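You operate a simulated robot arm through the tools that you are given. There is no shell and no other tool. Be economical: measure what you need, move in short steps, check, and stop when the job is done.

You run a simulated two-armed robot. Do the job below in one go: nothing can be reset, and whatever is moved stays where it is left.

TASK
Open the red valve and set both loose rivets in the white plate.
Fine: they stand in holes 2 and 3; use the red squeezer, leave the red dial as it is, park the squeezer again; the valve stays open; the pins stay.

The check looks at the end state, three seconds after you hand in, the way a careful person would. Anything else that was tipped, shoved, dropped, spilled or broken makes it a failure.

THE ROBOT
Two 7-joint arms with fingered hands on one trunk, on a carriage that runs on a rail from [-0.028, -1.262] to [0.014, 0.617] (x, y) and turns from -104 to 228 degrees about z. Base frame: it is fixed where the carriage stands at the start and does not move with it; the origin is on the floor, on the carriage's upright axis, x ahead of it, y to its left, z up. Readings come in m, degrees, newtons and seconds.
The left shoulder is at the start at [0.07, 0.188, 1.348], the right one opposite. With the tool pointing down near the work surface each hand reaches from about 0.1 to 0.82 m from the robot's upright axis, wherever it stands, measured 20 degrees to its own side. Places, roughly: hole 2 of the white plate [0.7, 0.9, 1]; hole 3 of the white plate [0.7, 0.8, 1]; hole 5 of the white plate [0.7, 0.6, 1]; hole 6 of the white plate [0.7, 0.6, 1]; red dial [0.5, 0.4, 1]; red squeezer [0.6, 1, 1.1]; red valve [0.5, 0.3, 1]. Payload 4 kg a hand.
The TCP of each hand is the grasp point between the finger pads, 0.026 m short of the fingertips. In the tool frame z runs along the fingers and y along their closing line. The gripper opens to 0.132 m. The gripper's body begins 0.073 m behind the TCP. The gripper is a hand of 4 fingers: y runs from the thumb to the fingers, the wrist lies at [0, 0, -0.224] in the tool frame.
Orientation is that of the tool frame in the base frame, as [roll, pitch, yaw] about the fixed x, y, z axes, in that order (R = Rz(yaw) Ry(pitch) Rx(roll)). With the fingers straight down and closing along the base's y, the tool's x points along the base's -x, its y along +y and its z along -z.

THE INTERFACE
- The arms move only by the tool nudge_tool. It takes "left_targets", "right_targets" or both (then of equal length, played together; a hand with none holds still); each is a list of rows, each an object (a shift or turn left out is 0) with "travel": the shift along the base's x, y, z in m, a list of three; "turn": the turn, a rotation vector about the base's x, y, z in degrees, a list of three. In form: [{"travel": [x, y, z], "turn": [ax, ay, az]}, ...]. A call has 1 to 10 rows; each row is the pose to reach, as a shift and turn from the pose commanded when the call began. A row lasts 0.2 s, in which the tool goes at most 0.05 m and 8.6 degrees; a call with a longer step from one row to the next is refused whole. A pose out of reach is approached as far as the arm can. The call stops where the force on the tool passes 40 N (or 10 N more than at its start, if that is more) or the arm is blocked; 0.2 s more then pass. In this call time passes only in rows, and 0.2 s behind the last. The reply holds the time, the measured pose of the TCP, the force on the tool along the base axes, the opening and the grip force, in the units named above and with some noise, with the torque about the TCP (base axes, N m) and any sound that the robot's microphone picked up.
- Cameras (640 x 400 px; columns grow to the right, rows downward): "scene" is now at [0.1247, 0.0493, 1.596]; the picture's right is [0.58, -0.81, 0.00], its down [-0.39, -0.28, -0.88] and it looks along [0.71, 0.51, -0.48] (base axes); focal length 251 px, centre (320, 200). "left" rides on the left gripper at [-0.073, 0.006, -0.094] in its tool frame; the picture's right is [-0.08, -1.00, 0.00], its down [0.79, -0.06, -0.62] and it looks along [0.61, -0.05, 0.79] (tool axes); focal length 230 px, centre (320, 200). "right" rides on the right gripper at [0.073, 0.006, -0.094] in its tool frame; the picture's right is [-0.08, 1.00, 0.00], its down [-0.79, -0.06, -0.62] and it looks along [-0.61, -0.05, 0.79] (tool axes); focal length 230 px, centre (320, 200). There is no depth. A picture from a camera that has moved, and an enlarged one, comes with that camera's place and axes in the base frame and with its lens. The place of the scene camera against the robot may be out by one fixed shift of up to 0.012 m in any direction.
- get_image(camera): a new picture of that camera. The clock stands still meanwhile.
- raise_lower(by): slides the trunk up (or, below 0, down) by that many m; the arms and the scene camera ride with it, the base frame stays. It gives what a move gives, with no picture.
- roll_base(legs): drives the robot by 1 to 6 legs, each [ahead, left, turn to the left] in m, m and degrees, along the robot's own axes; the way and the turn of a leg run together, so that a leg with both is an arc; at most 1.5 m and 180 degrees a leg. The arms and the cameras ride along, it lands a little off, and it stops where it bumps. It keeps to its track: a leg is cut to what the track allows. It gives what a move gives.
- move_fingers(finger1, finger2, finger3, thumb_bend, hand): sets how far each is bent, from 0 (flat) to 1 (curled in); at 0.3 the hand is open as for a grip, at 0.7 the pads meet at the TCP. One left out holds its place. A second passes; each finger stops where it meets its share of the squeeze, and holds until it gets a number again. It is the only way to open and close the hand. It gives what a move gives, with no picture; readings hold the bend of each and the force on the fingers (four entries, about 0 where the hand has none), thumb and palm.
- turn_head(pan, tilt): turns the head with the scene camera to pan (to the left, within 86 degrees either way) and tilt (down, from -29 to 69), counted from straight ahead of the robot. It gives what a move gives.
- close_up(camera, box): a new picture of the part [left, top, right, bottom] of that camera's present view, enlarged. The clock stands still meanwhile.
- job_done(): hands the job in; it is judged then, once.

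Work in short steps. Places have to be worked out from the pictures, the camera data and where the tool is seen: move nearer, look again, correct. Check each grasp and each placing, and mend what went wrong. You have 120 turns and 92 pictures in all, those below and enlarged ones among them. Open the grippers and draw the arms clear of the work before you hand the job in, unless the task says otherwise; then end with one line.

The tools are called as name(argument=value, ...) on one line, values as JSON. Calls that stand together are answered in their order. nudge_tool: Moves the arms, as the interface text tells. Its arguments: {"type":"object","properties":{"left_targets":{"type":"array"},"right_targets":{"type":"array"}},"required":[]} The other tools are called the same way: raise_lower (by) slides the trunk up or down; move_fingers (finger1, finger2, finger3, thumb_bend, hand) moves the fingers one by one; roll_base (legs) drives the base; turn_head (pan, tilt) turns the head that bears the scene camera; get_image (camera) takes a picture; close_up (camera, box) takes an enlarged picture of a part of a camera's view; job_done () hands the job in.

At the start:

```text
time_s: 0.0
left_tcp_pos: [0.3139, 0.3673, 1.4584]
left_orientation: [-180.0, 0.0, 180.0]
left_contact_force: [0.2, -0.9, 0.2]
left_moment: [0.02, -0.01, -0.01]
left_gripper_width: 0.1323
left_grasp_force: 0.1
left_shape: jaw
left_bend: [0.3, 0.3, 0.3, 0.3]
left_finger forces: [0.0, 0.0, 0.1, 0.1, 0.0, 0.0]
right_tcp_pos: [0.4091, 0.0223, 1.4516]
right_orientation: [179.9, 0.1, -180.0]
right_contact_force: [0.1, -0.3, 0.6]
right_moment: [0.01, 0.02, 0.03]
right_gripper_width: 0.1316
right_grasp_force: 0.1
right_shape: jaw
right_bend: [0.3, 0.3, 0.3, 0.3]
right_finger forces: [0.0, 0.0, 0.1, 0.1, 0.0, 0.1]
trunk travel left (down, up): [-0.825, 0.115]
robot x, y, heading: [-0.0048, -0.0011, -0.1]
head pan, tilt: [35.7, 28.8]
```

scene: 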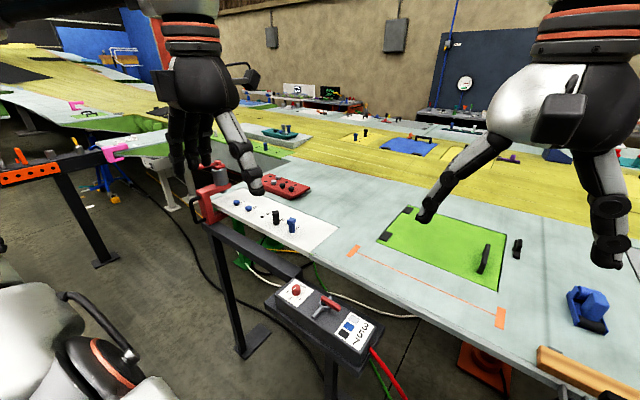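
right: 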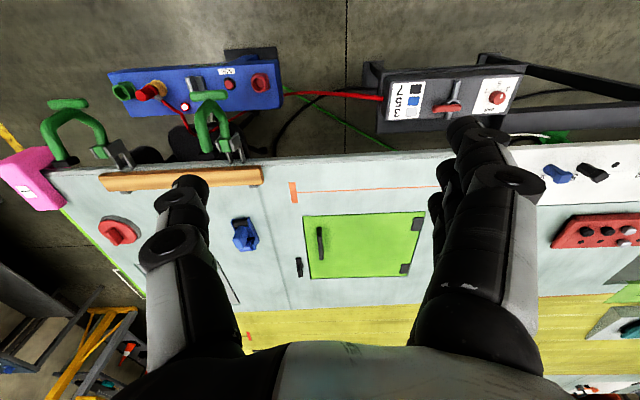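
left: 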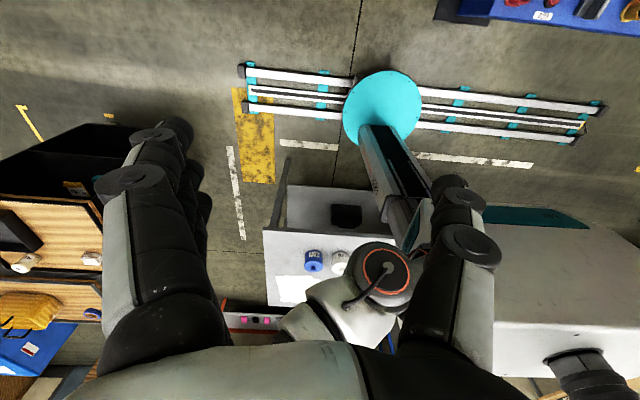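

The first pictures show the white plate, the red squeezer clamp at its far left and a box with a red lever in front of the bench. I enlarge both areas.

close_up(camera="scene", box=[180, 150, 350, 260])

close_up(camera="scene", box=[250, 260, 400, 380])

close_up(camera="right", box=[360, 60, 640, 260])

```text
3.64 times, centred on (265, 205) of scene
camera zoom: at [0.1247, 0.0493, 1.596], right [0.58, -0.81, 0.0], down [-0.39, -0.28, -0.88], along [0.71, 0.51, -0.48], focal length 912 px, centre (520, 182)
```

zoom: 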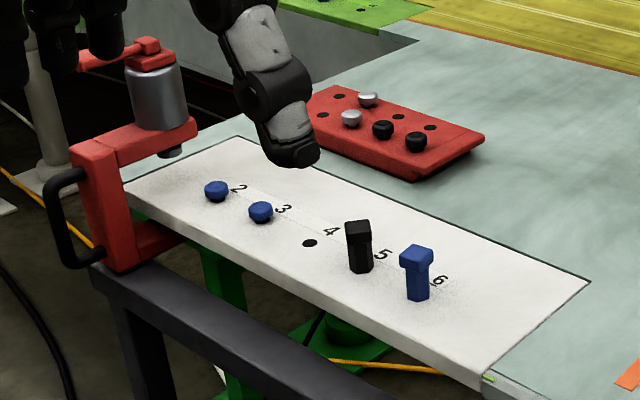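

```text
3.33 times, centred on (325, 320) of scene
camera zoom: at [0.1247, 0.0493, 1.596], right [0.58, -0.81, 0.0], down [-0.39, -0.28, -0.88], along [0.71, 0.51, -0.48], focal length 836 px, centre (303, -200)
```

zoom: 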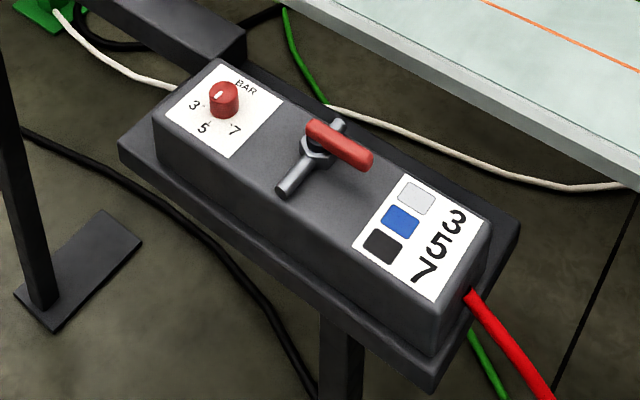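

```text
2.00 times, centred on (500, 160) of right
camera zoom: at [0.3368, 0.0283, 1.5451], right [0.08, 1.0, 0.0], down [0.78, -0.06, 0.62], along [0.62, -0.05, -0.79], focal length 460 px, centre (-40, 280)
```

zoom: 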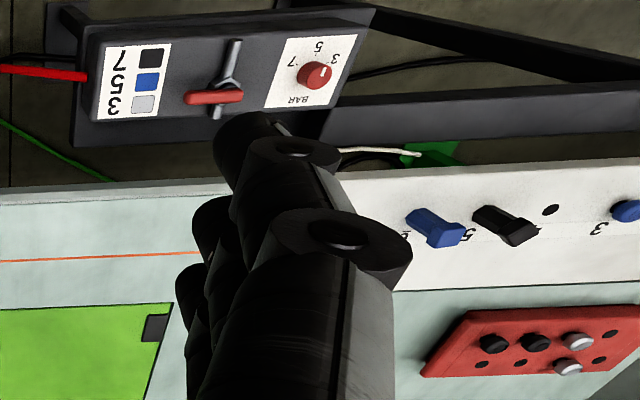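

The rivet heads in holes 2 and 3 are blue, and the valve pivot triangulates to about [0.505, 0.307, 1.015] with its lever across the pipe. I drive left along the rail so that the valve, plate and squeezer all come within reach.

roll_base(legs=[[0, 0.3, 0], [0, 0.27, 0]])

turn_head(pan=28, tilt=38)

get_image(camera="scene")

get_image(camera="right")

```text
time_s: 3.6
left_tcp_pos: [0.3266, 0.9385, 1.4589]
left_orientation: [179.9, 0.0, 179.9]
left_contact_force: [0.4, 0.8, 0.4]
left_moment: [0.05, -0.03, -0.02]
left_gripper_width: 0.1319
left_grasp_force: 0.1
left_shape: jaw
left_bend: [0.3, 0.3, 0.3, 0.3]
left_finger forces: [0.1, 0.1, 0.0, 0.0, 0.0, 0.0]
right_tcp_pos: [0.4202, 0.5932, 1.4522]
right_orientation: [179.7, 0.1, 180.0]
right_contact_force: [0.6, -0.7, -0.3]
right_moment: [0.03, 0.02, -0.03]
right_gripper_width: 0.1318
right_grasp_force: 0.0
right_shape: jaw
right_bend: [0.3, 0.3, 0.3, 0.3]
right_finger forces: [0.0, 0.0, 0.0, 0.0, 0.0, 0.0]
trunk travel left (down, up): [-0.825, 0.115]
robot x, y, heading: [0.0098, 0.5724, 0.1]
head pan, tilt: [35.7, 28.8]
```

```text
time_s: 4.3
left_tcp_pos: [0.3285, 0.9414, 1.4581]
left_orientation: [180.0, 0.0, 180.0]
left_contact_force: [0.0, 0.3, 1.0]
left_moment: [0.0, 0.02, 0.0]
left_gripper_width: 0.1321
left_grasp_force: 0.0
left_shape: jaw
left_bend: [0.3, 0.3, 0.3, 0.3]
left_finger forces: [0.0, 0.0, 0.0, 0.0, 0.1, 0.0]
right_tcp_pos: [0.422, 0.5953, 1.4519]
right_orientation: [179.9, 0.1, 179.9]
right_contact_force: [-0.3, 0.0, -0.1]
right_moment: [-0.03, 0.04, 0.02]
right_gripper_width: 0.1319
right_grasp_force: 0.1
right_shape: jaw
right_bend: [0.3, 0.3, 0.3, 0.3]
right_finger forces: [0.0, 0.0, 0.0, 0.0, 0.0, 0.1]
trunk travel left (down, up): [-0.825, 0.115]
robot x, y, heading: [0.0164, 0.576, -0.2]
head pan, tilt: [28.0, 38.0]
```

```text
85 pictures are left
camera scene: at [0.1397, 0.6105, 1.5817], right [0.47, -0.88, 0.0], down [-0.54, -0.29, -0.79], along [0.7, 0.37, -0.62], focal length 251 px, centre (320, 200)
```

scene: 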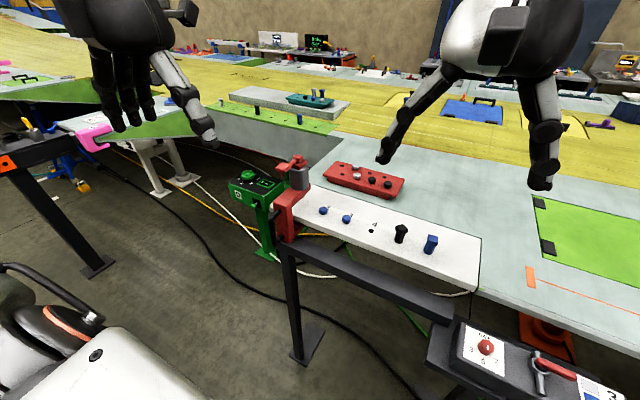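

```text
84 pictures are left
camera right: at [0.3495, 0.6018, 1.5452], right [0.08, 1.0, 0.0], down [0.78, -0.06, 0.62], along [0.62, -0.05, -0.79], focal length 230 px, centre (320, 200)
```

right: 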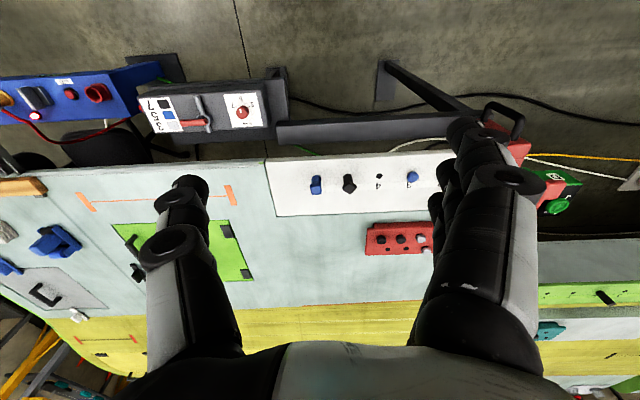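

I enlarge the squeezer and the valve from this new viewpoint.

close_up(camera="scene", box=[210, 140, 370, 260])

close_up(camera="scene", box=[420, 300, 640, 400])

close_up(camera="right", box=[120, 60, 310, 180])

```text
3.33 times, centred on (290, 200) of scene
camera zoom: at [0.1397, 0.6105, 1.5817], right [0.47, -0.88, 0.0], down [-0.54, -0.29, -0.79], along [0.7, 0.37, -0.62], focal length 836 px, centre (420, 200)
```

zoom: 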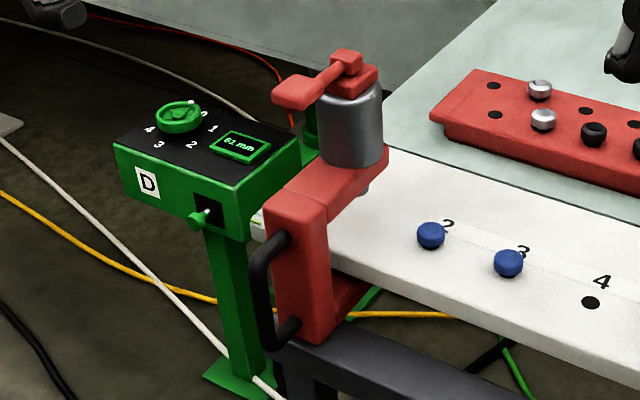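

```text
2.91 times, centred on (530, 350) of scene
camera zoom: at [0.1397, 0.6105, 1.5817], right [0.47, -0.88, 0.0], down [-0.54, -0.29, -0.79], along [0.7, 0.37, -0.62], focal length 730 px, centre (-291, -236)
```

zoom: 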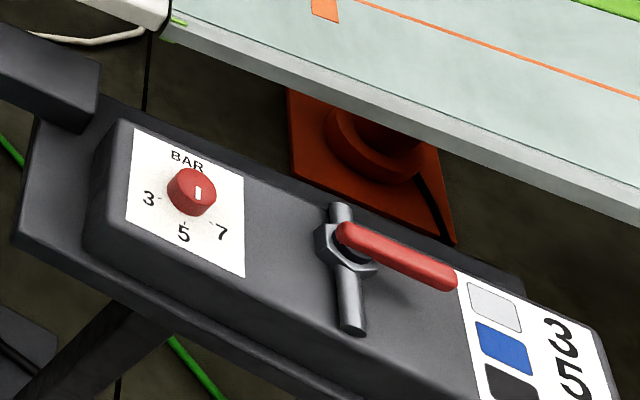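

```text
3.33 times, centred on (215, 120) of right
camera zoom: at [0.3495, 0.6018, 1.5452], right [0.08, 1.0, 0.0], down [0.78, -0.06, 0.62], along [0.62, -0.05, -0.79], focal length 767 px, centre (670, 467)
```

zoom: 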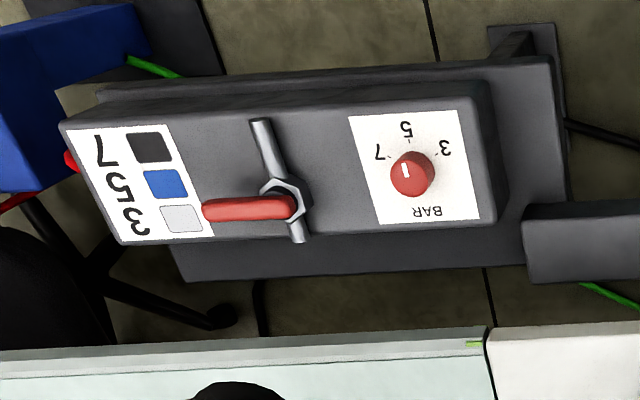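

The valve lever pivots near [0.51, 0.331, 1.03] and its end is near [0.508, 0.273], across the pipe that runs along x. I close the right fingers into a narrow blade and move above the lever's far side.

move_fingers(hand="right", finger1=0.7, finger2=0.7, finger3=0.7, thumb_bend=0.7)

nudge_tool(right_targets=[{"travel": [0.014, -0.032, -0.029]}, {"travel": [0.028, -0.064, -0.058]}, {"travel": [0.042, -0.096, -0.087]}, {"travel": [0.056, -0.128, -0.116]}, {"travel": [0.07, -0.16, -0.145]}, {"travel": [0.084, -0.192, -0.174]}, {"travel": [0.098, -0.224, -0.203]}, {"travel": [0.112, -0.256, -0.232]}, {"travel": [0.126, -0.288, -0.261]}, {"travel": [0.14, -0.32, -0.29]}])

get_image(camera="right")

turn_head(pan=-10, tilt=42)

get_image(camera="scene")

```text
time_s: 5.3
left_tcp_pos: [0.3267, 0.9416, 1.4579]
left_orientation: [-180.0, 0.0, 180.0]
left_contact_force: [0.5, 0.1, -0.3]
left_moment: [0.03, 0.01, 0.02]
left_gripper_width: 0.1318
left_grasp_force: 0.1
left_shape: jaw
left_bend: [0.3, 0.3, 0.3, 0.3]
left_finger forces: [0.0, 0.1, 0.0, 0.1, 0.0, 0.0]
right_tcp_pos: [0.422, 0.596, 1.452]
right_orientation: [179.9, 0.1, 180.0]
right_contact_force: [0.4, -0.1, 0.0]
right_moment: [0.0, -0.01, 0.01]
right_gripper_width: 0.0144
right_grasp_force: 0.1
right_shape: fingers
right_bend: [0.7, 0.7, 0.7, 0.7]
right_finger forces: [0.0, 0.1, 0.1, 0.0, 0.0, 0.0]
trunk travel left (down, up): [-0.825, 0.115]
robot x, y, heading: [0.0114, 0.5781, 0.1]
head pan, tilt: [28.0, 38.0]
```

```text
time_s: 7.5
left_tcp_pos: [0.3267, 0.9408, 1.4584]
left_orientation: [179.9, 0.0, 180.0]
left_contact_force: [0.1, -0.3, -0.2]
left_moment: [0.04, 0.01, 0.01]
left_gripper_width: 0.1317
left_grasp_force: 0.0
left_shape: jaw
left_bend: [0.3, 0.3, 0.3, 0.3]
left_finger forces: [0.0, 0.0, 0.0, 0.0, 0.0, 0.1]
right_tcp_pos: [0.5622, 0.2757, 1.1584]
right_orientation: [179.8, 0.1, 180.0]
right_contact_force: [0.3, 0.3, -0.3]
right_moment: [0.05, 0.0, -0.01]
right_gripper_width: 0.0145
right_grasp_force: 0.1
right_shape: fingers
right_bend: [0.7, 0.7, 0.7, 0.7]
right_finger forces: [0.0, 0.1, 0.0, 0.1, 0.0, 0.0]
trunk travel left (down, up): [-0.825, 0.115]
robot x, y, heading: [0.0141, 0.5755, 0.0]
head pan, tilt: [28.0, 38.0]
```

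```text
80 pictures are left
camera right: at [0.4898, 0.2808, 1.252], right [0.08, 1.0, 0.0], down [0.78, -0.06, 0.62], along [0.62, -0.05, -0.79], focal length 230 px, centre (320, 200)
```

right: 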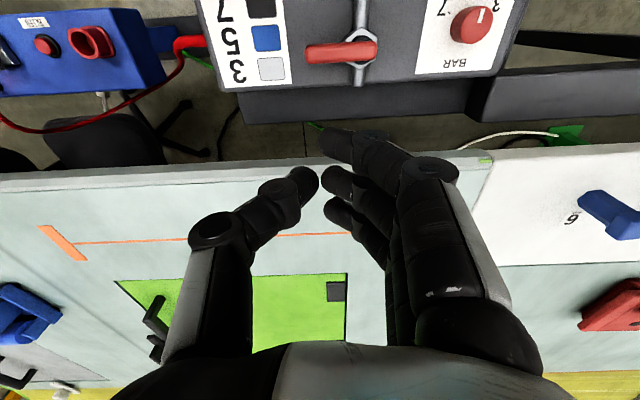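

```text
time_s: 8.5
left_tcp_pos: [0.3276, 0.9419, 1.4578]
left_orientation: [180.0, 0.0, -180.0]
left_contact_force: [-0.2, -0.6, -0.4]
left_moment: [0.02, 0.0, -0.01]
left_gripper_width: 0.1321
left_grasp_force: 0.1
left_shape: jaw
left_bend: [0.3, 0.3, 0.3, 0.3]
left_finger forces: [0.0, 0.0, 0.0, 0.0, 0.0, 0.0]
right_tcp_pos: [0.5614, 0.2781, 1.1606]
right_orientation: [179.9, 0.0, 179.9]
right_contact_force: [0.3, -0.1, -0.3]
right_moment: [0.0, 0.0, 0.04]
right_gripper_width: 0.0144
right_grasp_force: 0.0
right_shape: fingers
right_bend: [0.7, 0.7, 0.7, 0.7]
right_finger forces: [0.0, 0.1, 0.0, 0.0, 0.0, 0.0]
trunk travel left (down, up): [-0.825, 0.115]
robot x, y, heading: [0.0096, 0.5784, -0.0]
head pan, tilt: [-10.0, 42.0]
```

```text
79 pictures are left
camera scene: at [0.1458, 0.5558, 1.5758], right [-0.17, -0.98, 0.0], down [-0.66, 0.12, -0.74], along [0.73, -0.13, -0.67], focal length 251 px, centre (320, 200)
```

scene: 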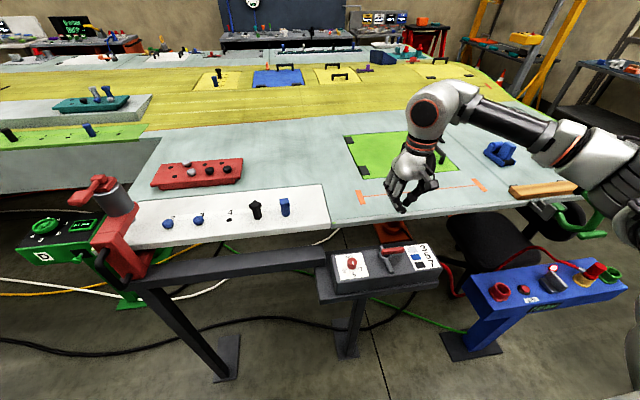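

The lead finger edge lies near x 0.535, just beyond the lever (x up to about 0.517), and the fingers fit between the lever and the bench edge. I lower the tips to lever height.

nudge_tool(right_targets=[{"travel": [0.004, 0, -0.04]}, {"travel": [0.004, 0, -0.08]}, {"travel": [0.004, 0, -0.1]}, {"travel": [0.004, 0, -0.115]}])

get_image(camera="right")

close_up(camera="scene", box=[320, 180, 480, 300])

```text
time_s: 9.5
left_tcp_pos: [0.3277, 0.9428, 1.4584]
left_orientation: [180.0, 0.0, 179.9]
left_contact_force: [-1.1, -0.7, 0.1]
left_moment: [-0.01, -0.01, 0.02]
left_gripper_width: 0.1318
left_grasp_force: 0.0
left_shape: jaw
left_bend: [0.3, 0.3, 0.3, 0.3]
left_finger forces: [0.0, 0.0, 0.1, 0.0, 0.0, 0.1]
right_tcp_pos: [0.5661, 0.2767, 1.0473]
right_orientation: [179.9, 0.0, 179.9]
right_contact_force: [-0.1, -0.5, -0.3]
right_moment: [0.0, 0.02, 0.0]
right_gripper_width: 0.0143
right_grasp_force: 0.1
right_shape: fingers
right_bend: [0.7, 0.7, 0.7, 0.7]
right_finger forces: [0.0, 0.0, 0.0, 0.0, 0.1, 0.0]
trunk travel left (down, up): [-0.825, 0.115]
robot x, y, heading: [0.0119, 0.5759, -0.1]
head pan, tilt: [-10.0, 42.0]
```

```text
78 pictures are left
camera right: at [0.4941, 0.2819, 1.1406], right [0.08, 1.0, 0.0], down [0.78, -0.06, 0.62], along [0.62, -0.05, -0.79], focal length 230 px, centre (320, 200)
```

right: 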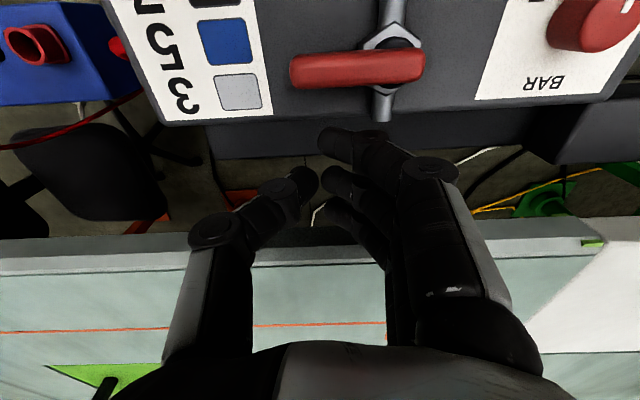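

```text
3.33 times, centred on (400, 240) of scene
camera zoom: at [0.1462, 0.5552, 1.5758], right [-0.17, -0.98, 0.0], down [-0.66, 0.12, -0.74], along [0.73, -0.13, -0.67], focal length 836 px, centre (53, 67)
```

zoom: 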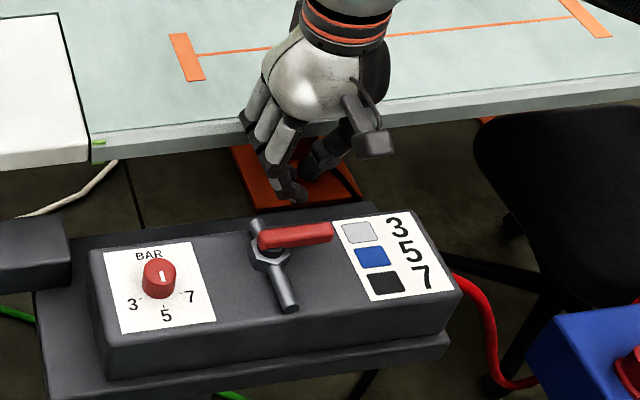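

The fingertips hang behind the lever at its height. I push the lever gently toward -x and watch the force.

nudge_tool(right_targets=[{"travel": [-0.01, 0, 0]}, {"travel": [-0.018, 0, 0]}, {"travel": [-0.024, 0, 0]}, {"travel": [-0.03, 0, 0]}, {"travel": [-0.036, 0, 0]}, {"travel": [-0.042, 0.0, 0]}])

get_image(camera="right")

```text
time_s: 10.9
left_tcp_pos: [0.3264, 0.9402, 1.4584]
left_orientation: [180.0, -0.1, -179.9]
left_contact_force: [0.0, -0.1, 0.4]
left_moment: [0.02, -0.01, -0.03]
left_gripper_width: 0.132
left_grasp_force: 0.0
left_shape: jaw
left_bend: [0.3, 0.3, 0.3, 0.3]
left_finger forces: [0.0, 0.0, 0.0, 0.0, 0.0, 0.0]
right_tcp_pos: [0.5236, 0.2761, 1.0469]
right_orientation: [179.9, -0.1, 180.0]
right_contact_force: [0.3, -1.6, -0.1]
right_moment: [-0.04, -0.01, 0.03]
right_gripper_width: 0.0138
right_grasp_force: 0.3
right_shape: fingers
right_bend: [0.7, 0.7, 0.7, 0.7]
right_finger forces: [0.9, 0.0, 0.1, 0.0, 0.1, 0.0]
trunk travel left (down, up): [-0.825, 0.115]
robot x, y, heading: [0.0114, 0.5748, 0.0]
head pan, tilt: [-10.0, 42.0]
```

```text
76 pictures are left
camera right: at [0.4514, 0.2821, 1.14], right [0.08, 1.0, 0.0], down [0.78, -0.06, 0.62], along [0.62, -0.05, -0.79], focal length 230 px, centre (320, 200)
```

right: 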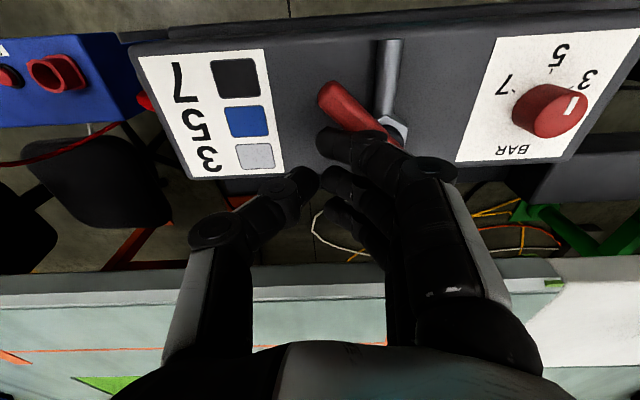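

The lever turns freely toward -x (about 50 degrees so far). I continue the arc, finishing with a push toward +y until it stops.

nudge_tool(right_targets=[{"travel": [-0.01, 0.003, 0]}, {"travel": [-0.02, 0.006, 0]}, {"travel": [-0.03, 0.009, 0]}, {"travel": [-0.036, 0.013, 0]}, {"travel": [-0.04, 0.018, 0]}, {"travel": [-0.042, 0.022, 0]}])

get_image(camera="right")

```text
time_s: 12.3
left_tcp_pos: [0.3275, 0.9412, 1.4585]
left_orientation: [180.0, 0.0, 180.0]
left_contact_force: [-0.7, 0.6, -0.2]
left_moment: [0.02, -0.02, 0.04]
left_gripper_width: 0.1316
left_grasp_force: 0.1
left_shape: jaw
left_bend: [0.3, 0.3, 0.3, 0.3]
left_finger forces: [0.1, 0.1, 0.1, 0.1, 0.1, 0.0]
right_tcp_pos: [0.4811, 0.2979, 1.0463]
right_orientation: [180.0, 0.1, 180.0]
right_contact_force: [2.3, -4.3, 3.6]
right_moment: [0.0, -0.08, 0.0]
right_gripper_width: 0.0134
right_grasp_force: 3.9
right_shape: fingers
right_bend: [0.7, 0.71, 0.71, 0.7]
right_finger forces: [0.9, 3.9, 2.1, 0.0, 0.0, 0.1]
trunk travel left (down, up): [-0.825, 0.115]
robot x, y, heading: [0.0125, 0.5734, 0.0]
head pan, tilt: [-10.0, 42.0]
```

```text
75 pictures are left
camera right: at [0.409, 0.3036, 1.1398], right [0.08, 1.0, 0.0], down [0.78, -0.06, 0.62], along [0.62, -0.05, -0.79], focal length 230 px, centre (320, 200)
```

right: 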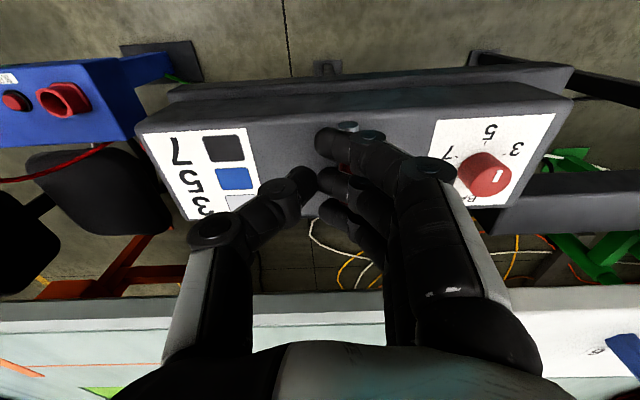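

The fingers press lightly on the lever side. I push 4 mm more toward +y, then back off and lift to check the lever's angle.

nudge_tool(right_targets=[{"travel": [0, 0.004, 0]}, {"travel": [0, -0.015, 0]}, {"travel": [0, -0.02, 0.04]}, {"travel": [0, -0.02, 0.08]}, {"travel": [-0.02, -0.02, 0.12]}])

get_image(camera="right")

close_up(camera="scene", box=[320, 200, 460, 310])

```text
time_s: 13.5
left_tcp_pos: [0.3269, 0.9428, 1.4579]
left_orientation: [180.0, 0.2, 180.0]
left_contact_force: [-0.6, -0.1, -0.1]
left_moment: [0.01, -0.01, 0.0]
left_gripper_width: 0.1317
left_grasp_force: 0.1
left_shape: jaw
left_bend: [0.3, 0.3, 0.3, 0.3]
left_finger forces: [0.0, 0.0, 0.0, 0.0, 0.1, 0.1]
right_tcp_pos: [0.46, 0.2757, 1.1679]
right_orientation: [179.9, 0.0, 179.9]
right_contact_force: [0.4, 0.6, -0.9]
right_moment: [0.0, -0.01, -0.02]
right_gripper_width: 0.0139
right_grasp_force: 0.1
right_shape: fingers
right_bend: [0.7, 0.7, 0.7, 0.7]
right_finger forces: [0.0, 0.0, 0.0, 0.0, 0.0, 0.0]
trunk travel left (down, up): [-0.825, 0.115]
robot x, y, heading: [0.0119, 0.5749, -0.2]
head pan, tilt: [-10.0, 42.0]
```

```text
74 pictures are left
camera right: at [0.3881, 0.2818, 1.2601], right [0.08, 1.0, 0.0], down [0.78, -0.06, 0.62], along [0.62, -0.05, -0.79], focal length 230 px, centre (320, 200)
```

right: 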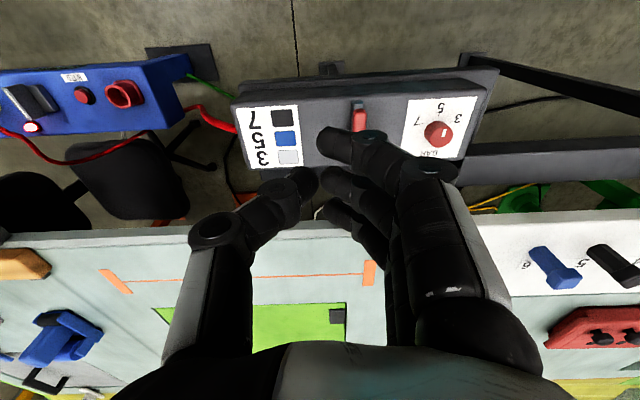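

```text
3.64 times, centred on (390, 255) of scene
camera zoom: at [0.1446, 0.5557, 1.5758], right [-0.17, -0.98, 0.0], down [-0.66, 0.12, -0.74], along [0.73, -0.13, -0.67], focal length 912 px, centre (66, 0)
```

zoom: 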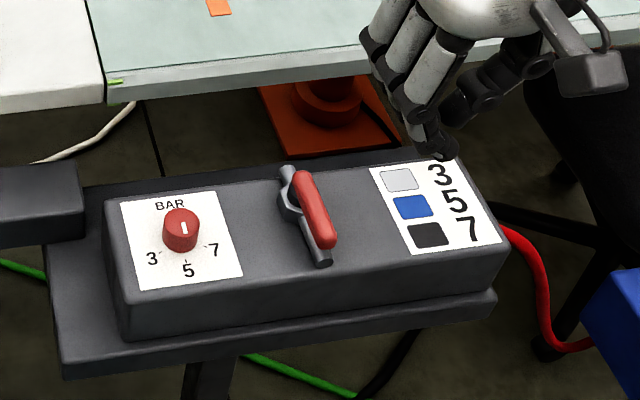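

The lever now looks parallel to the pipe. To be sure it's fully against the stop, I go back down and push a few millimetres farther with the force limit as guard.

nudge_tool(right_targets=[{"travel": [0.02, 0, -0.04]}, {"travel": [0.02, 0, -0.08]}, {"travel": [0.02, 0, -0.12]}, {"travel": [0.02, 0.014, -0.12]}, {"travel": [0.018, 0.024, -0.12]}, {"travel": [0.018, 0.028, -0.12]}, {"travel": [0.018, 0.031, -0.12]}, {"travel": [0.018, 0.034, -0.12]}])

```text
time_s: 15.3
left_tcp_pos: [0.3254, 0.9433, 1.4576]
left_orientation: [180.0, 0.1, -179.9]
left_contact_force: [-0.1, 0.4, 0.0]
left_moment: [-0.02, -0.02, 0.02]
left_gripper_width: 0.1317
left_grasp_force: 0.1
left_shape: jaw
left_bend: [0.3, 0.3, 0.3, 0.3]
left_finger forces: [0.1, 0.0, 0.0, 0.0, 0.0, 0.0]
right_tcp_pos: [0.4792, 0.314, 1.0469]
right_orientation: [179.8, 0.2, -179.8]
right_contact_force: [-0.8, -3.9, 14.6]
right_moment: [-0.13, -0.12, -0.08]
right_gripper_width: 0.016
right_grasp_force: 8.6
right_shape: fingers
right_bend: [0.7, 0.73, 0.72, 0.69]
right_finger forces: [0.0, 11.7, 5.2, 0.1, 0.0, 0.0]
trunk travel left (down, up): [-0.825, 0.115]
robot x, y, heading: [0.0115, 0.5717, 0.1]
head pan, tilt: [-10.0, 42.0]
```

The resistance rose (fingers load up against the lever), so it's at its stop. I back off, lift and confirm.

nudge_tool(right_targets=[{"travel": [0, -0.02, 0]}, {"travel": [0, -0.04, 0.0]}, {"travel": [0, -0.04, 0.05]}, {"travel": [0, -0.04, 0.1]}, {"travel": [-0.02, -0.06, 0.14]}, {"travel": [-0.04, -0.08, 0.18]}])

close_up(camera="scene", box=[320, 200, 460, 310])

```text
time_s: 16.7
left_tcp_pos: [0.324, 0.9407, 1.4581]
left_orientation: [180.0, 0.1, 180.0]
left_contact_force: [-0.6, -0.3, 0.0]
left_moment: [-0.05, -0.04, 0.0]
left_gripper_width: 0.1319
left_grasp_force: 0.0
left_shape: jaw
left_bend: [0.3, 0.3, 0.3, 0.3]
left_finger forces: [0.1, 0.0, 0.0, 0.0, 0.1, 0.1]
right_tcp_pos: [0.4365, 0.2308, 1.2275]
right_orientation: [179.9, 0.1, -180.0]
right_contact_force: [-0.2, -0.3, -0.5]
right_moment: [0.0, -0.02, 0.0]
right_gripper_width: 0.014
right_grasp_force: 0.0
right_shape: fingers
right_bend: [0.7, 0.7, 0.7, 0.7]
right_finger forces: [0.1, 0.1, 0.1, 0.1, 0.0, 0.0]
trunk travel left (down, up): [-0.825, 0.115]
robot x, y, heading: [0.0152, 0.5732, 0.1]
head pan, tilt: [-10.0, 42.0]
```

```text
3.64 times, centred on (390, 255) of scene
camera zoom: at [0.1431, 0.5546, 1.5759], right [-0.17, -0.98, 0.0], down [-0.66, 0.12, -0.74], along [0.73, -0.13, -0.67], focal length 912 px, centre (66, 0)
```

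zoom: 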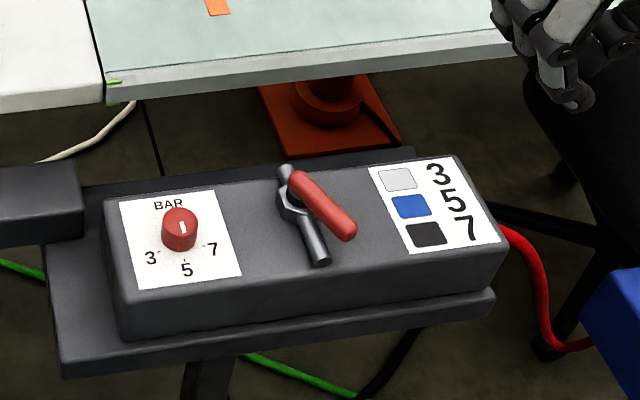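

The retreat dragged the lever back about 10-15 degrees (the fingers had ridden up on it). I redo the push from farther out and slightly lower, stopping at the y that gave good alignment before.

nudge_tool(right_targets=[{"travel": [0.02, -0.01, -0.04]}, {"travel": [0.04, -0.01, -0.08]}, {"travel": [0.042, -0.01, -0.12]}, {"travel": [0.042, -0.01, -0.16]}, {"travel": [0.042, -0.01, -0.185]}, {"travel": [0.042, 0.02, -0.185]}, {"travel": [0.042, 0.045, -0.185]}, {"travel": [0.042, 0.062, -0.185]}, {"travel": [0.042, 0.068, -0.185]}, {"travel": [0.042, 0.072, -0.185]}])

nudge_tool(right_targets=[{"travel": [0, -0.01, 0]}, {"travel": [0, -0.04, 0]}, {"travel": [0, -0.06, 0]}, {"travel": [0, -0.06, 0.05]}, {"travel": [0, -0.06, 0.1]}, {"travel": [-0.02, -0.06, 0.14]}])

close_up(camera="scene", box=[320, 200, 460, 310])

```text
time_s: 18.9
left_tcp_pos: [0.3259, 0.9382, 1.4596]
left_orientation: [179.9, 0.1, -180.0]
left_contact_force: [0.8, 0.4, 0.2]
left_moment: [0.04, 0.01, 0.02]
left_gripper_width: 0.1319
left_grasp_force: 0.1
left_shape: jaw
left_bend: [0.3, 0.3, 0.3, 0.3]
left_finger forces: [0.1, 0.0, 0.1, 0.0, 0.1, 0.0]
right_tcp_pos: [0.4811, 0.3016, 1.0428]
right_orientation: [179.9, 0.2, 179.9]
right_contact_force: [-1.6, -17.6, 13.2]
right_moment: [-0.21, -0.02, -0.02]
right_gripper_width: 0.013
right_grasp_force: 12.9
right_shape: fingers
right_bend: [0.71, 0.72, 0.72, 0.69]
right_finger forces: [4.2, 16.2, 5.4, 0.0, 0.1, 0.0]
trunk travel left (down, up): [-0.825, 0.115]
robot x, y, heading: [0.0122, 0.5747, 0.1]
head pan, tilt: [-10.0, 42.0]
```

```text
time_s: 20.3
left_tcp_pos: [0.3252, 0.9417, 1.4589]
left_orientation: [180.0, 0.1, 180.0]
left_contact_force: [0.3, 0.6, -0.3]
left_moment: [-0.01, -0.01, 0.0]
left_gripper_width: 0.1318
left_grasp_force: 0.0
left_shape: jaw
left_bend: [0.3, 0.3, 0.3, 0.3]
left_finger forces: [0.1, 0.0, 0.0, 0.0, 0.0, 0.0]
right_tcp_pos: [0.4587, 0.2452, 1.185]
right_orientation: [179.9, 0.1, -180.0]
right_contact_force: [0.0, 0.6, 1.3]
right_moment: [0.02, 0.01, 0.02]
right_gripper_width: 0.0139
right_grasp_force: 0.1
right_shape: fingers
right_bend: [0.7, 0.7, 0.7, 0.7]
right_finger forces: [0.0, 0.0, 0.0, 0.0, 0.1, 0.0]
trunk travel left (down, up): [-0.825, 0.115]
robot x, y, heading: [0.0093, 0.5714, 0.1]
head pan, tilt: [-10.0, 42.0]
```

```text
3.64 times, centred on (390, 255) of scene
camera zoom: at [0.1437, 0.5548, 1.5759], right [-0.17, -0.98, 0.0], down [-0.66, 0.12, -0.74], along [0.73, -0.13, -0.67], focal length 912 px, centre (66, 0)
```

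zoom: 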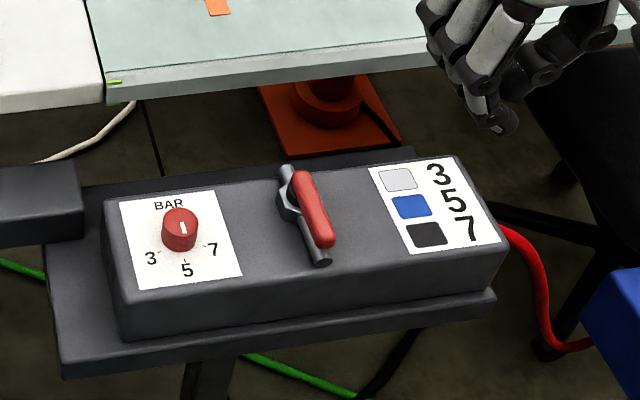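

The lever is parallel to the pipe and at its stop (17 N), so the valve is open. Now I draw the right arm back up and look at the squeezer in detail.

nudge_tool(right_targets=[{"travel": [-0.03, 0, 0.04]}, {"travel": [-0.06, 0, 0.08]}, {"travel": [-0.08, 0.01, 0.12]}, {"travel": [-0.1, 0.02, 0.16]}, {"travel": [-0.11, 0.04, 0.2]}])

turn_head(pan=32, tilt=38)

close_up(camera="scene", box=[260, 130, 380, 250])

```text
time_s: 21.5
left_tcp_pos: [0.3252, 0.9442, 1.4582]
left_orientation: [-179.8, 0.1, -180.0]
left_contact_force: [0.0, 1.1, 0.3]
left_moment: [0.01, -0.02, 0.03]
left_gripper_width: 0.1319
left_grasp_force: 0.1
left_shape: jaw
left_bend: [0.3, 0.3, 0.3, 0.3]
left_finger forces: [0.1, 0.1, 0.0, 0.0, 0.0, 0.0]
right_tcp_pos: [0.3489, 0.2872, 1.3841]
right_orientation: [-179.8, 0.1, -180.0]
right_contact_force: [-0.4, 0.5, 0.8]
right_moment: [-0.05, -0.04, 0.0]
right_gripper_width: 0.0141
right_grasp_force: 0.0
right_shape: fingers
right_bend: [0.7, 0.7, 0.7, 0.7]
right_finger forces: [0.1, 0.0, 0.1, 0.1, 0.1, 0.1]
trunk travel left (down, up): [-0.825, 0.115]
robot x, y, heading: [0.0109, 0.5733, -0.1]
head pan, tilt: [-10.0, 42.0]
```

```text
time_s: 22.6
left_tcp_pos: [0.3271, 0.9422, 1.458]
left_orientation: [180.0, 0.1, 179.9]
left_contact_force: [0.6, -0.1, 0.9]
left_moment: [-0.02, 0.01, 0.0]
left_gripper_width: 0.1316
left_grasp_force: 0.1
left_shape: jaw
left_bend: [0.3, 0.3, 0.3, 0.3]
left_finger forces: [0.1, 0.0, 0.0, 0.1, 0.0, 0.0]
right_tcp_pos: [0.3507, 0.2852, 1.3829]
right_orientation: [179.9, 0.2, 180.0]
right_contact_force: [-0.1, 0.4, -1.1]
right_moment: [0.02, 0.01, 0.01]
right_gripper_width: 0.0142
right_grasp_force: 0.1
right_shape: fingers
right_bend: [0.7, 0.7, 0.7, 0.7]
right_finger forces: [0.0, 0.0, 0.0, 0.0, 0.1, 0.1]
trunk travel left (down, up): [-0.825, 0.115]
robot x, y, heading: [0.0133, 0.5753, 0.2]
head pan, tilt: [32.0, 38.0]
```

```text
3.33 times, centred on (320, 190) of scene
camera zoom: at [0.1364, 0.6153, 1.5817], right [0.53, -0.85, 0.0], down [-0.52, -0.33, -0.79], along [0.67, 0.42, -0.62], focal length 836 px, centre (320, 233)
```

zoom: 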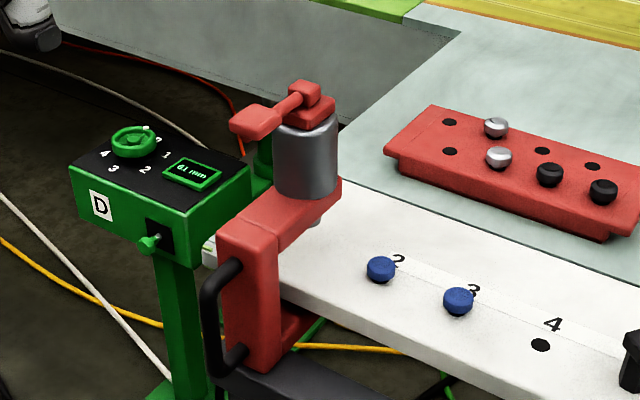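

Triangulating: squeezer handle bar (vertical) around [0.53, 0.973, 1.074], ram tip [0.68, 0.965, 1.09], trigger paddle on top about [0.60, 0.965, 1.24], rivet 2 [0.678, 0.887, 1.07], rivet 3 [0.676, 0.806, 1.067]. I turn the left hand to point forward so it can grip the bar, staging well in front of it.

nudge_tool(left_targets=[{"travel": [0.0, 0.003, -0.01], "turn": [0, -8.5, 0]}, {"travel": [0.0, 0.006, -0.03], "turn": [0, -17, 0]}, {"travel": [0.0, 0.009, -0.05], "turn": [0, -25.5, 0]}, {"travel": [0.0, 0.012, -0.07], "turn": [0, -34, 0]}, {"travel": [0.0, 0.015, -0.1], "turn": [0, -42.5, 0]}, {"travel": [0.0, 0.018, -0.13], "turn": [0, -51, 0]}, {"travel": [0.0, 0.021, -0.16], "turn": [0, -59.5, 0]}, {"travel": [0.0, 0.024, -0.19], "turn": [0, -68, 0]}, {"travel": [0.0, 0.027, -0.21], "turn": [0, -76.5, 0]}, {"travel": [0.0, 0.03, -0.22], "turn": [0, -85, 0]}])

get_image(camera="left")

get_image(camera="scene")

```text
time_s: 24.8
left_tcp_pos: [0.3326, 1.0139, 1.2107]
left_orientation: [177.6, 84.9, 177.4]
left_contact_force: [-0.2, -0.4, 0.2]
left_moment: [-0.02, 0.02, 0.05]
left_gripper_width: 0.1319
left_grasp_force: 0.0
left_shape: jaw
left_bend: [0.3, 0.3, 0.3, 0.3]
left_finger forces: [0.1, 0.0, 0.0, 0.0, 0.0, 0.0]
left hand out of reach, approached as far as the arm can: row 6, 7, 8, 9, 10
right_tcp_pos: [0.3485, 0.2833, 1.3844]
right_orientation: [179.8, 0.2, -180.0]
right_contact_force: [0.3, -0.8, -0.5]
right_moment: [0.03, -0.02, 0.0]
right_gripper_width: 0.014
right_grasp_force: 0.1
right_shape: fingers
right_bend: [0.7, 0.7, 0.7, 0.7]
right_finger forces: [0.0, 0.1, 0.0, 0.0, 0.1, 0.0]
trunk travel left (down, up): [-0.825, 0.115]
robot x, y, heading: [0.0081, 0.574, -0.3]
head pan, tilt: [32.0, 38.0]
```

```text
69 pictures are left
camera left: at [0.2451, 1.0189, 1.2919], right [0.01, -1.0, 0.07], down [-0.68, -0.06, -0.73], along [0.73, -0.04, -0.68], focal length 230 px, centre (320, 200)
```

left: 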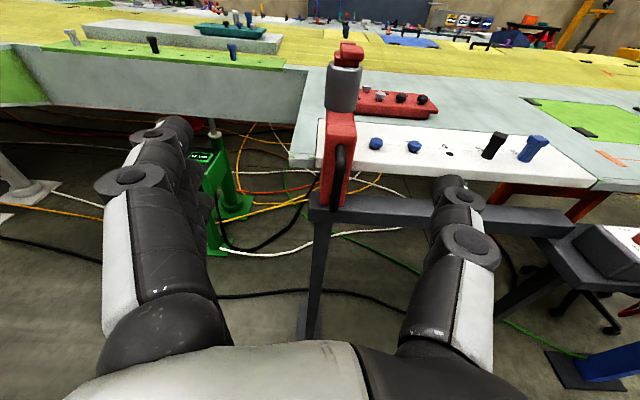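

```text
68 pictures are left
camera scene: at [0.1342, 0.6136, 1.5821], right [0.53, -0.85, 0.0], down [-0.52, -0.33, -0.79], along [0.67, 0.42, -0.61], focal length 251 px, centre (320, 200)
```

scene: 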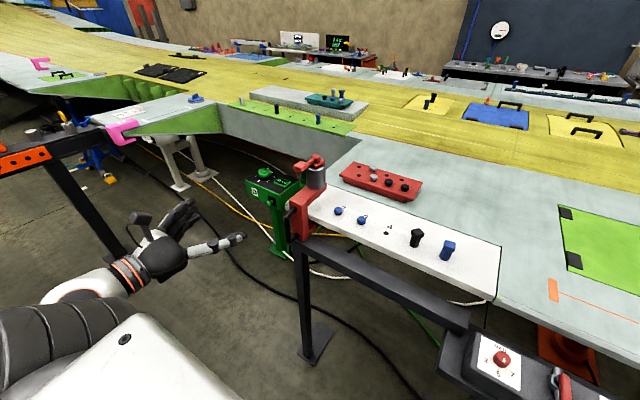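

The green box is far behind and low, so it's no obstacle. I advance the left hand to a staging pose in front of the handle bar with the fingers fully level.

nudge_tool(left_targets=[{"travel": [0.03, 0, -0.03], "turn": [0, -2, 0]}, {"travel": [0.05, 0, -0.06], "turn": [0, -5, 0]}, {"travel": [0.07, 0, -0.09], "turn": [0, -5, 0]}, {"travel": [0.09, 0, -0.12], "turn": [0, -5, 0]}, {"travel": [0.11, 0, -0.145], "turn": [0, -5, 0]}])

get_image(camera="left")

close_up(camera="scene", box=[200, 130, 360, 290])

```text
time_s: 26.0
left_tcp_pos: [0.4468, 1.0142, 1.0669]
left_orientation: [-158.2, 90.0, -158.2]
left_contact_force: [0.6, -0.5, 0.1]
left_moment: [0.01, -0.01, -0.01]
left_gripper_width: 0.1319
left_grasp_force: 0.1
left_shape: jaw
left_bend: [0.3, 0.3, 0.3, 0.3]
left_finger forces: [0.0, 0.1, 0.1, 0.0, 0.0, 0.1]
right_tcp_pos: [0.3525, 0.2853, 1.3837]
right_orientation: [179.9, 0.1, 180.0]
right_contact_force: [0.5, 0.7, 0.5]
right_moment: [-0.02, -0.03, -0.03]
right_gripper_width: 0.0144
right_grasp_force: 0.0
right_shape: fingers
right_bend: [0.7, 0.7, 0.7, 0.7]
right_finger forces: [0.0, 0.0, 0.0, 0.0, 0.0, 0.0]
trunk travel left (down, up): [-0.825, 0.115]
robot x, y, heading: [0.0139, 0.5758, -0.0]
head pan, tilt: [32.0, 38.0]
```

```text
67 pictures are left
camera left: at [0.3528, 1.0205, 1.1397], right [0.0, -1.0, 0.08], down [-0.62, -0.06, -0.78], along [0.79, -0.05, -0.61], focal length 230 px, centre (320, 200)
```

left: 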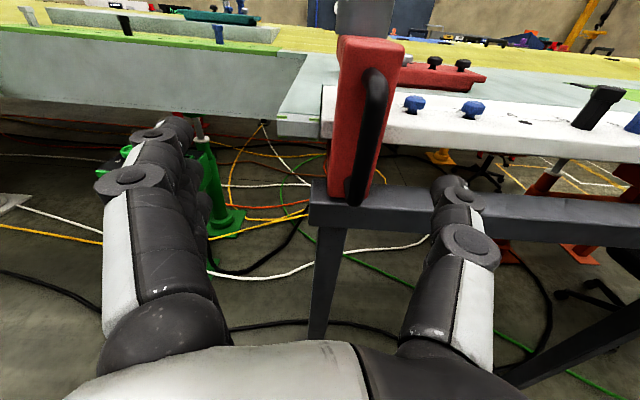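

```text
2.50 times, centred on (280, 210) of scene
camera zoom: at [0.1377, 0.6153, 1.5817], right [0.53, -0.85, 0.0], down [-0.52, -0.33, -0.79], along [0.67, 0.42, -0.62], focal length 627 px, centre (420, 175)
```

zoom: 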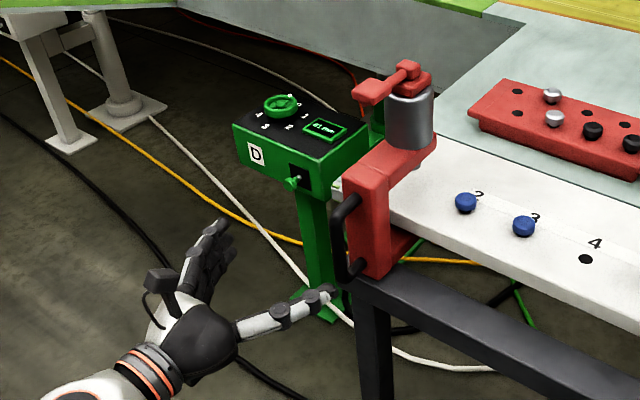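

From both cameras the bar runs z 1.006 to 1.112 at x about 0.53, y about 0.976, with the frame's back face at x about 0.58. I align in y and z and advance part way.

nudge_tool(left_targets=[{"travel": [0, -0.02, -0.002]}, {"travel": [0, -0.038, -0.005]}, {"travel": [0.03, -0.038, -0.005]}, {"travel": [0.055, -0.038, -0.005]}])

get_image(camera="left")

close_up(camera="scene", box=[200, 130, 360, 290])

```text
time_s: 27.0
left_tcp_pos: [0.5006, 0.9771, 1.0615]
left_orientation: [-113.3, 89.9, -113.2]
left_contact_force: [0.7, 0.1, 0.5]
left_moment: [0.0, 0.04, -0.04]
left_gripper_width: 0.1321
left_grasp_force: 0.0
left_shape: jaw
left_bend: [0.3, 0.3, 0.3, 0.3]
left_finger forces: [0.0, 0.0, 0.1, 0.1, 0.0, 0.1]
right_tcp_pos: [0.3519, 0.2873, 1.3831]
right_orientation: [180.0, -0.1, -179.9]
right_contact_force: [0.2, 0.7, -0.1]
right_moment: [-0.02, 0.03, -0.03]
right_gripper_width: 0.014
right_grasp_force: 0.1
right_shape: fingers
right_bend: [0.7, 0.7, 0.7, 0.7]
right_finger forces: [0.0, 0.1, 0.1, 0.1, 0.0, 0.0]
trunk travel left (down, up): [-0.825, 0.115]
robot x, y, heading: [0.0142, 0.576, 0.2]
head pan, tilt: [32.0, 38.0]
```

```text
65 pictures are left
camera left: at [0.4066, 0.9834, 1.134], right [0.0, -1.0, 0.08], down [-0.62, -0.06, -0.78], along [0.79, -0.05, -0.62], focal length 230 px, centre (320, 200)
```

left: 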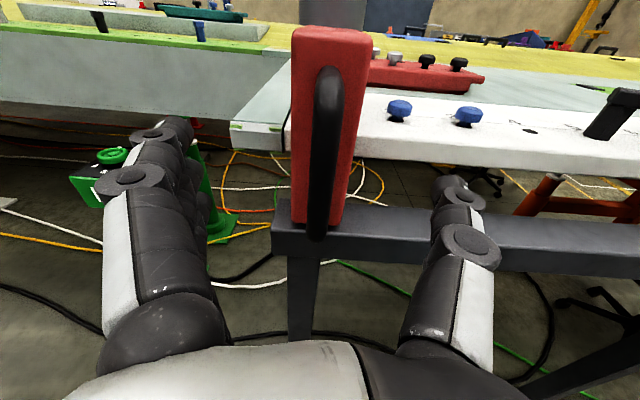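

```text
2.50 times, centred on (280, 210) of scene
camera zoom: at [0.1375, 0.6165, 1.5816], right [0.53, -0.85, 0.0], down [-0.52, -0.33, -0.79], along [0.67, 0.42, -0.62], focal length 627 px, centre (420, 175)
```

zoom: 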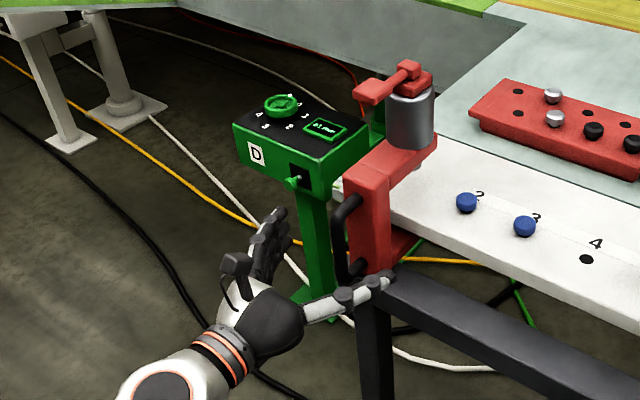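

The bar is centred between thumb and fingers (y about 0.976). I advance the last 28 mm and close the hand on the bar.

nudge_tool(left_targets=[{"travel": [0.015, 0, 0]}, {"travel": [0.028, 0, 0]}])

move_fingers(hand="left", finger1=0.55, finger2=0.55, finger3=0.55, thumb_bend=0.55)

get_image(camera="left")

```text
time_s: 27.6
left_tcp_pos: [0.5283, 0.9763, 1.0614]
left_orientation: [-78.3, 89.9, -78.4]
left_contact_force: [-0.5, 0.8, 0.1]
left_moment: [0.01, 0.01, 0.01]
left_gripper_width: 0.1318
left_grasp_force: 0.0
left_shape: jaw
left_bend: [0.3, 0.3, 0.3, 0.3]
left_finger forces: [0.1, 0.1, 0.0, 0.1, 0.0, 0.0]
right_tcp_pos: [0.3513, 0.2871, 1.3835]
right_orientation: [179.9, -0.1, -180.0]
right_contact_force: [0.4, 0.7, -0.4]
right_moment: [0.0, 0.0, 0.01]
right_gripper_width: 0.0142
right_grasp_force: 0.0
right_shape: fingers
right_bend: [0.7, 0.7, 0.7, 0.7]
right_finger forces: [0.1, 0.1, 0.0, 0.0, 0.0, 0.0]
trunk travel left (down, up): [-0.825, 0.115]
robot x, y, heading: [0.0151, 0.5727, -0.2]
head pan, tilt: [32.0, 38.0]
```

```text
time_s: 28.6
left_tcp_pos: [0.527, 0.9754, 1.061]
left_orientation: [-65.7, 90.0, -65.7]
left_contact_force: [0.0, 0.5, -0.2]
left_moment: [0.0, -0.02, -0.01]
left_gripper_width: 0.0555
left_grasp_force: 0.1
left_shape: fingers
left_bend: [0.55, 0.55, 0.55, 0.55]
left_finger forces: [0.0, 0.0, 0.1, 0.0, 0.1, 0.1]
right_tcp_pos: [0.3512, 0.2865, 1.3826]
right_orientation: [179.9, 0.0, 180.0]
right_contact_force: [-0.3, -0.1, -0.1]
right_moment: [-0.01, -0.01, -0.02]
right_gripper_width: 0.0139
right_grasp_force: 0.1
right_shape: fingers
right_bend: [0.7, 0.7, 0.7, 0.7]
right_finger forces: [0.0, 0.1, 0.1, 0.0, 0.0, 0.0]
trunk travel left (down, up): [-0.825, 0.115]
robot x, y, heading: [0.012, 0.5719, -0.1]
head pan, tilt: [32.0, 38.0]
```

```text
63 pictures are left
camera left: at [0.4335, 0.982, 1.1339], right [0.0, -1.0, 0.08], down [-0.62, -0.06, -0.79], along [0.79, -0.05, -0.61], focal length 230 px, centre (320, 200)
```

left: 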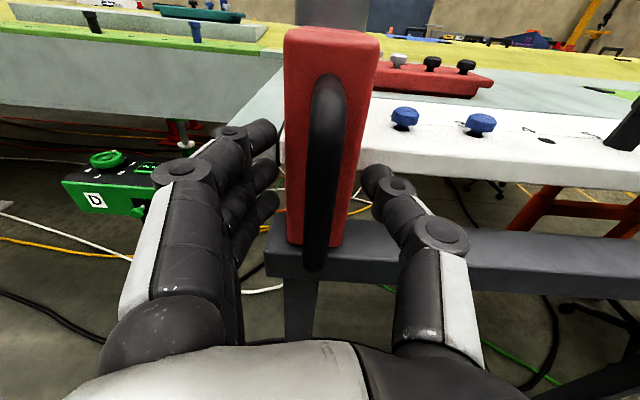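

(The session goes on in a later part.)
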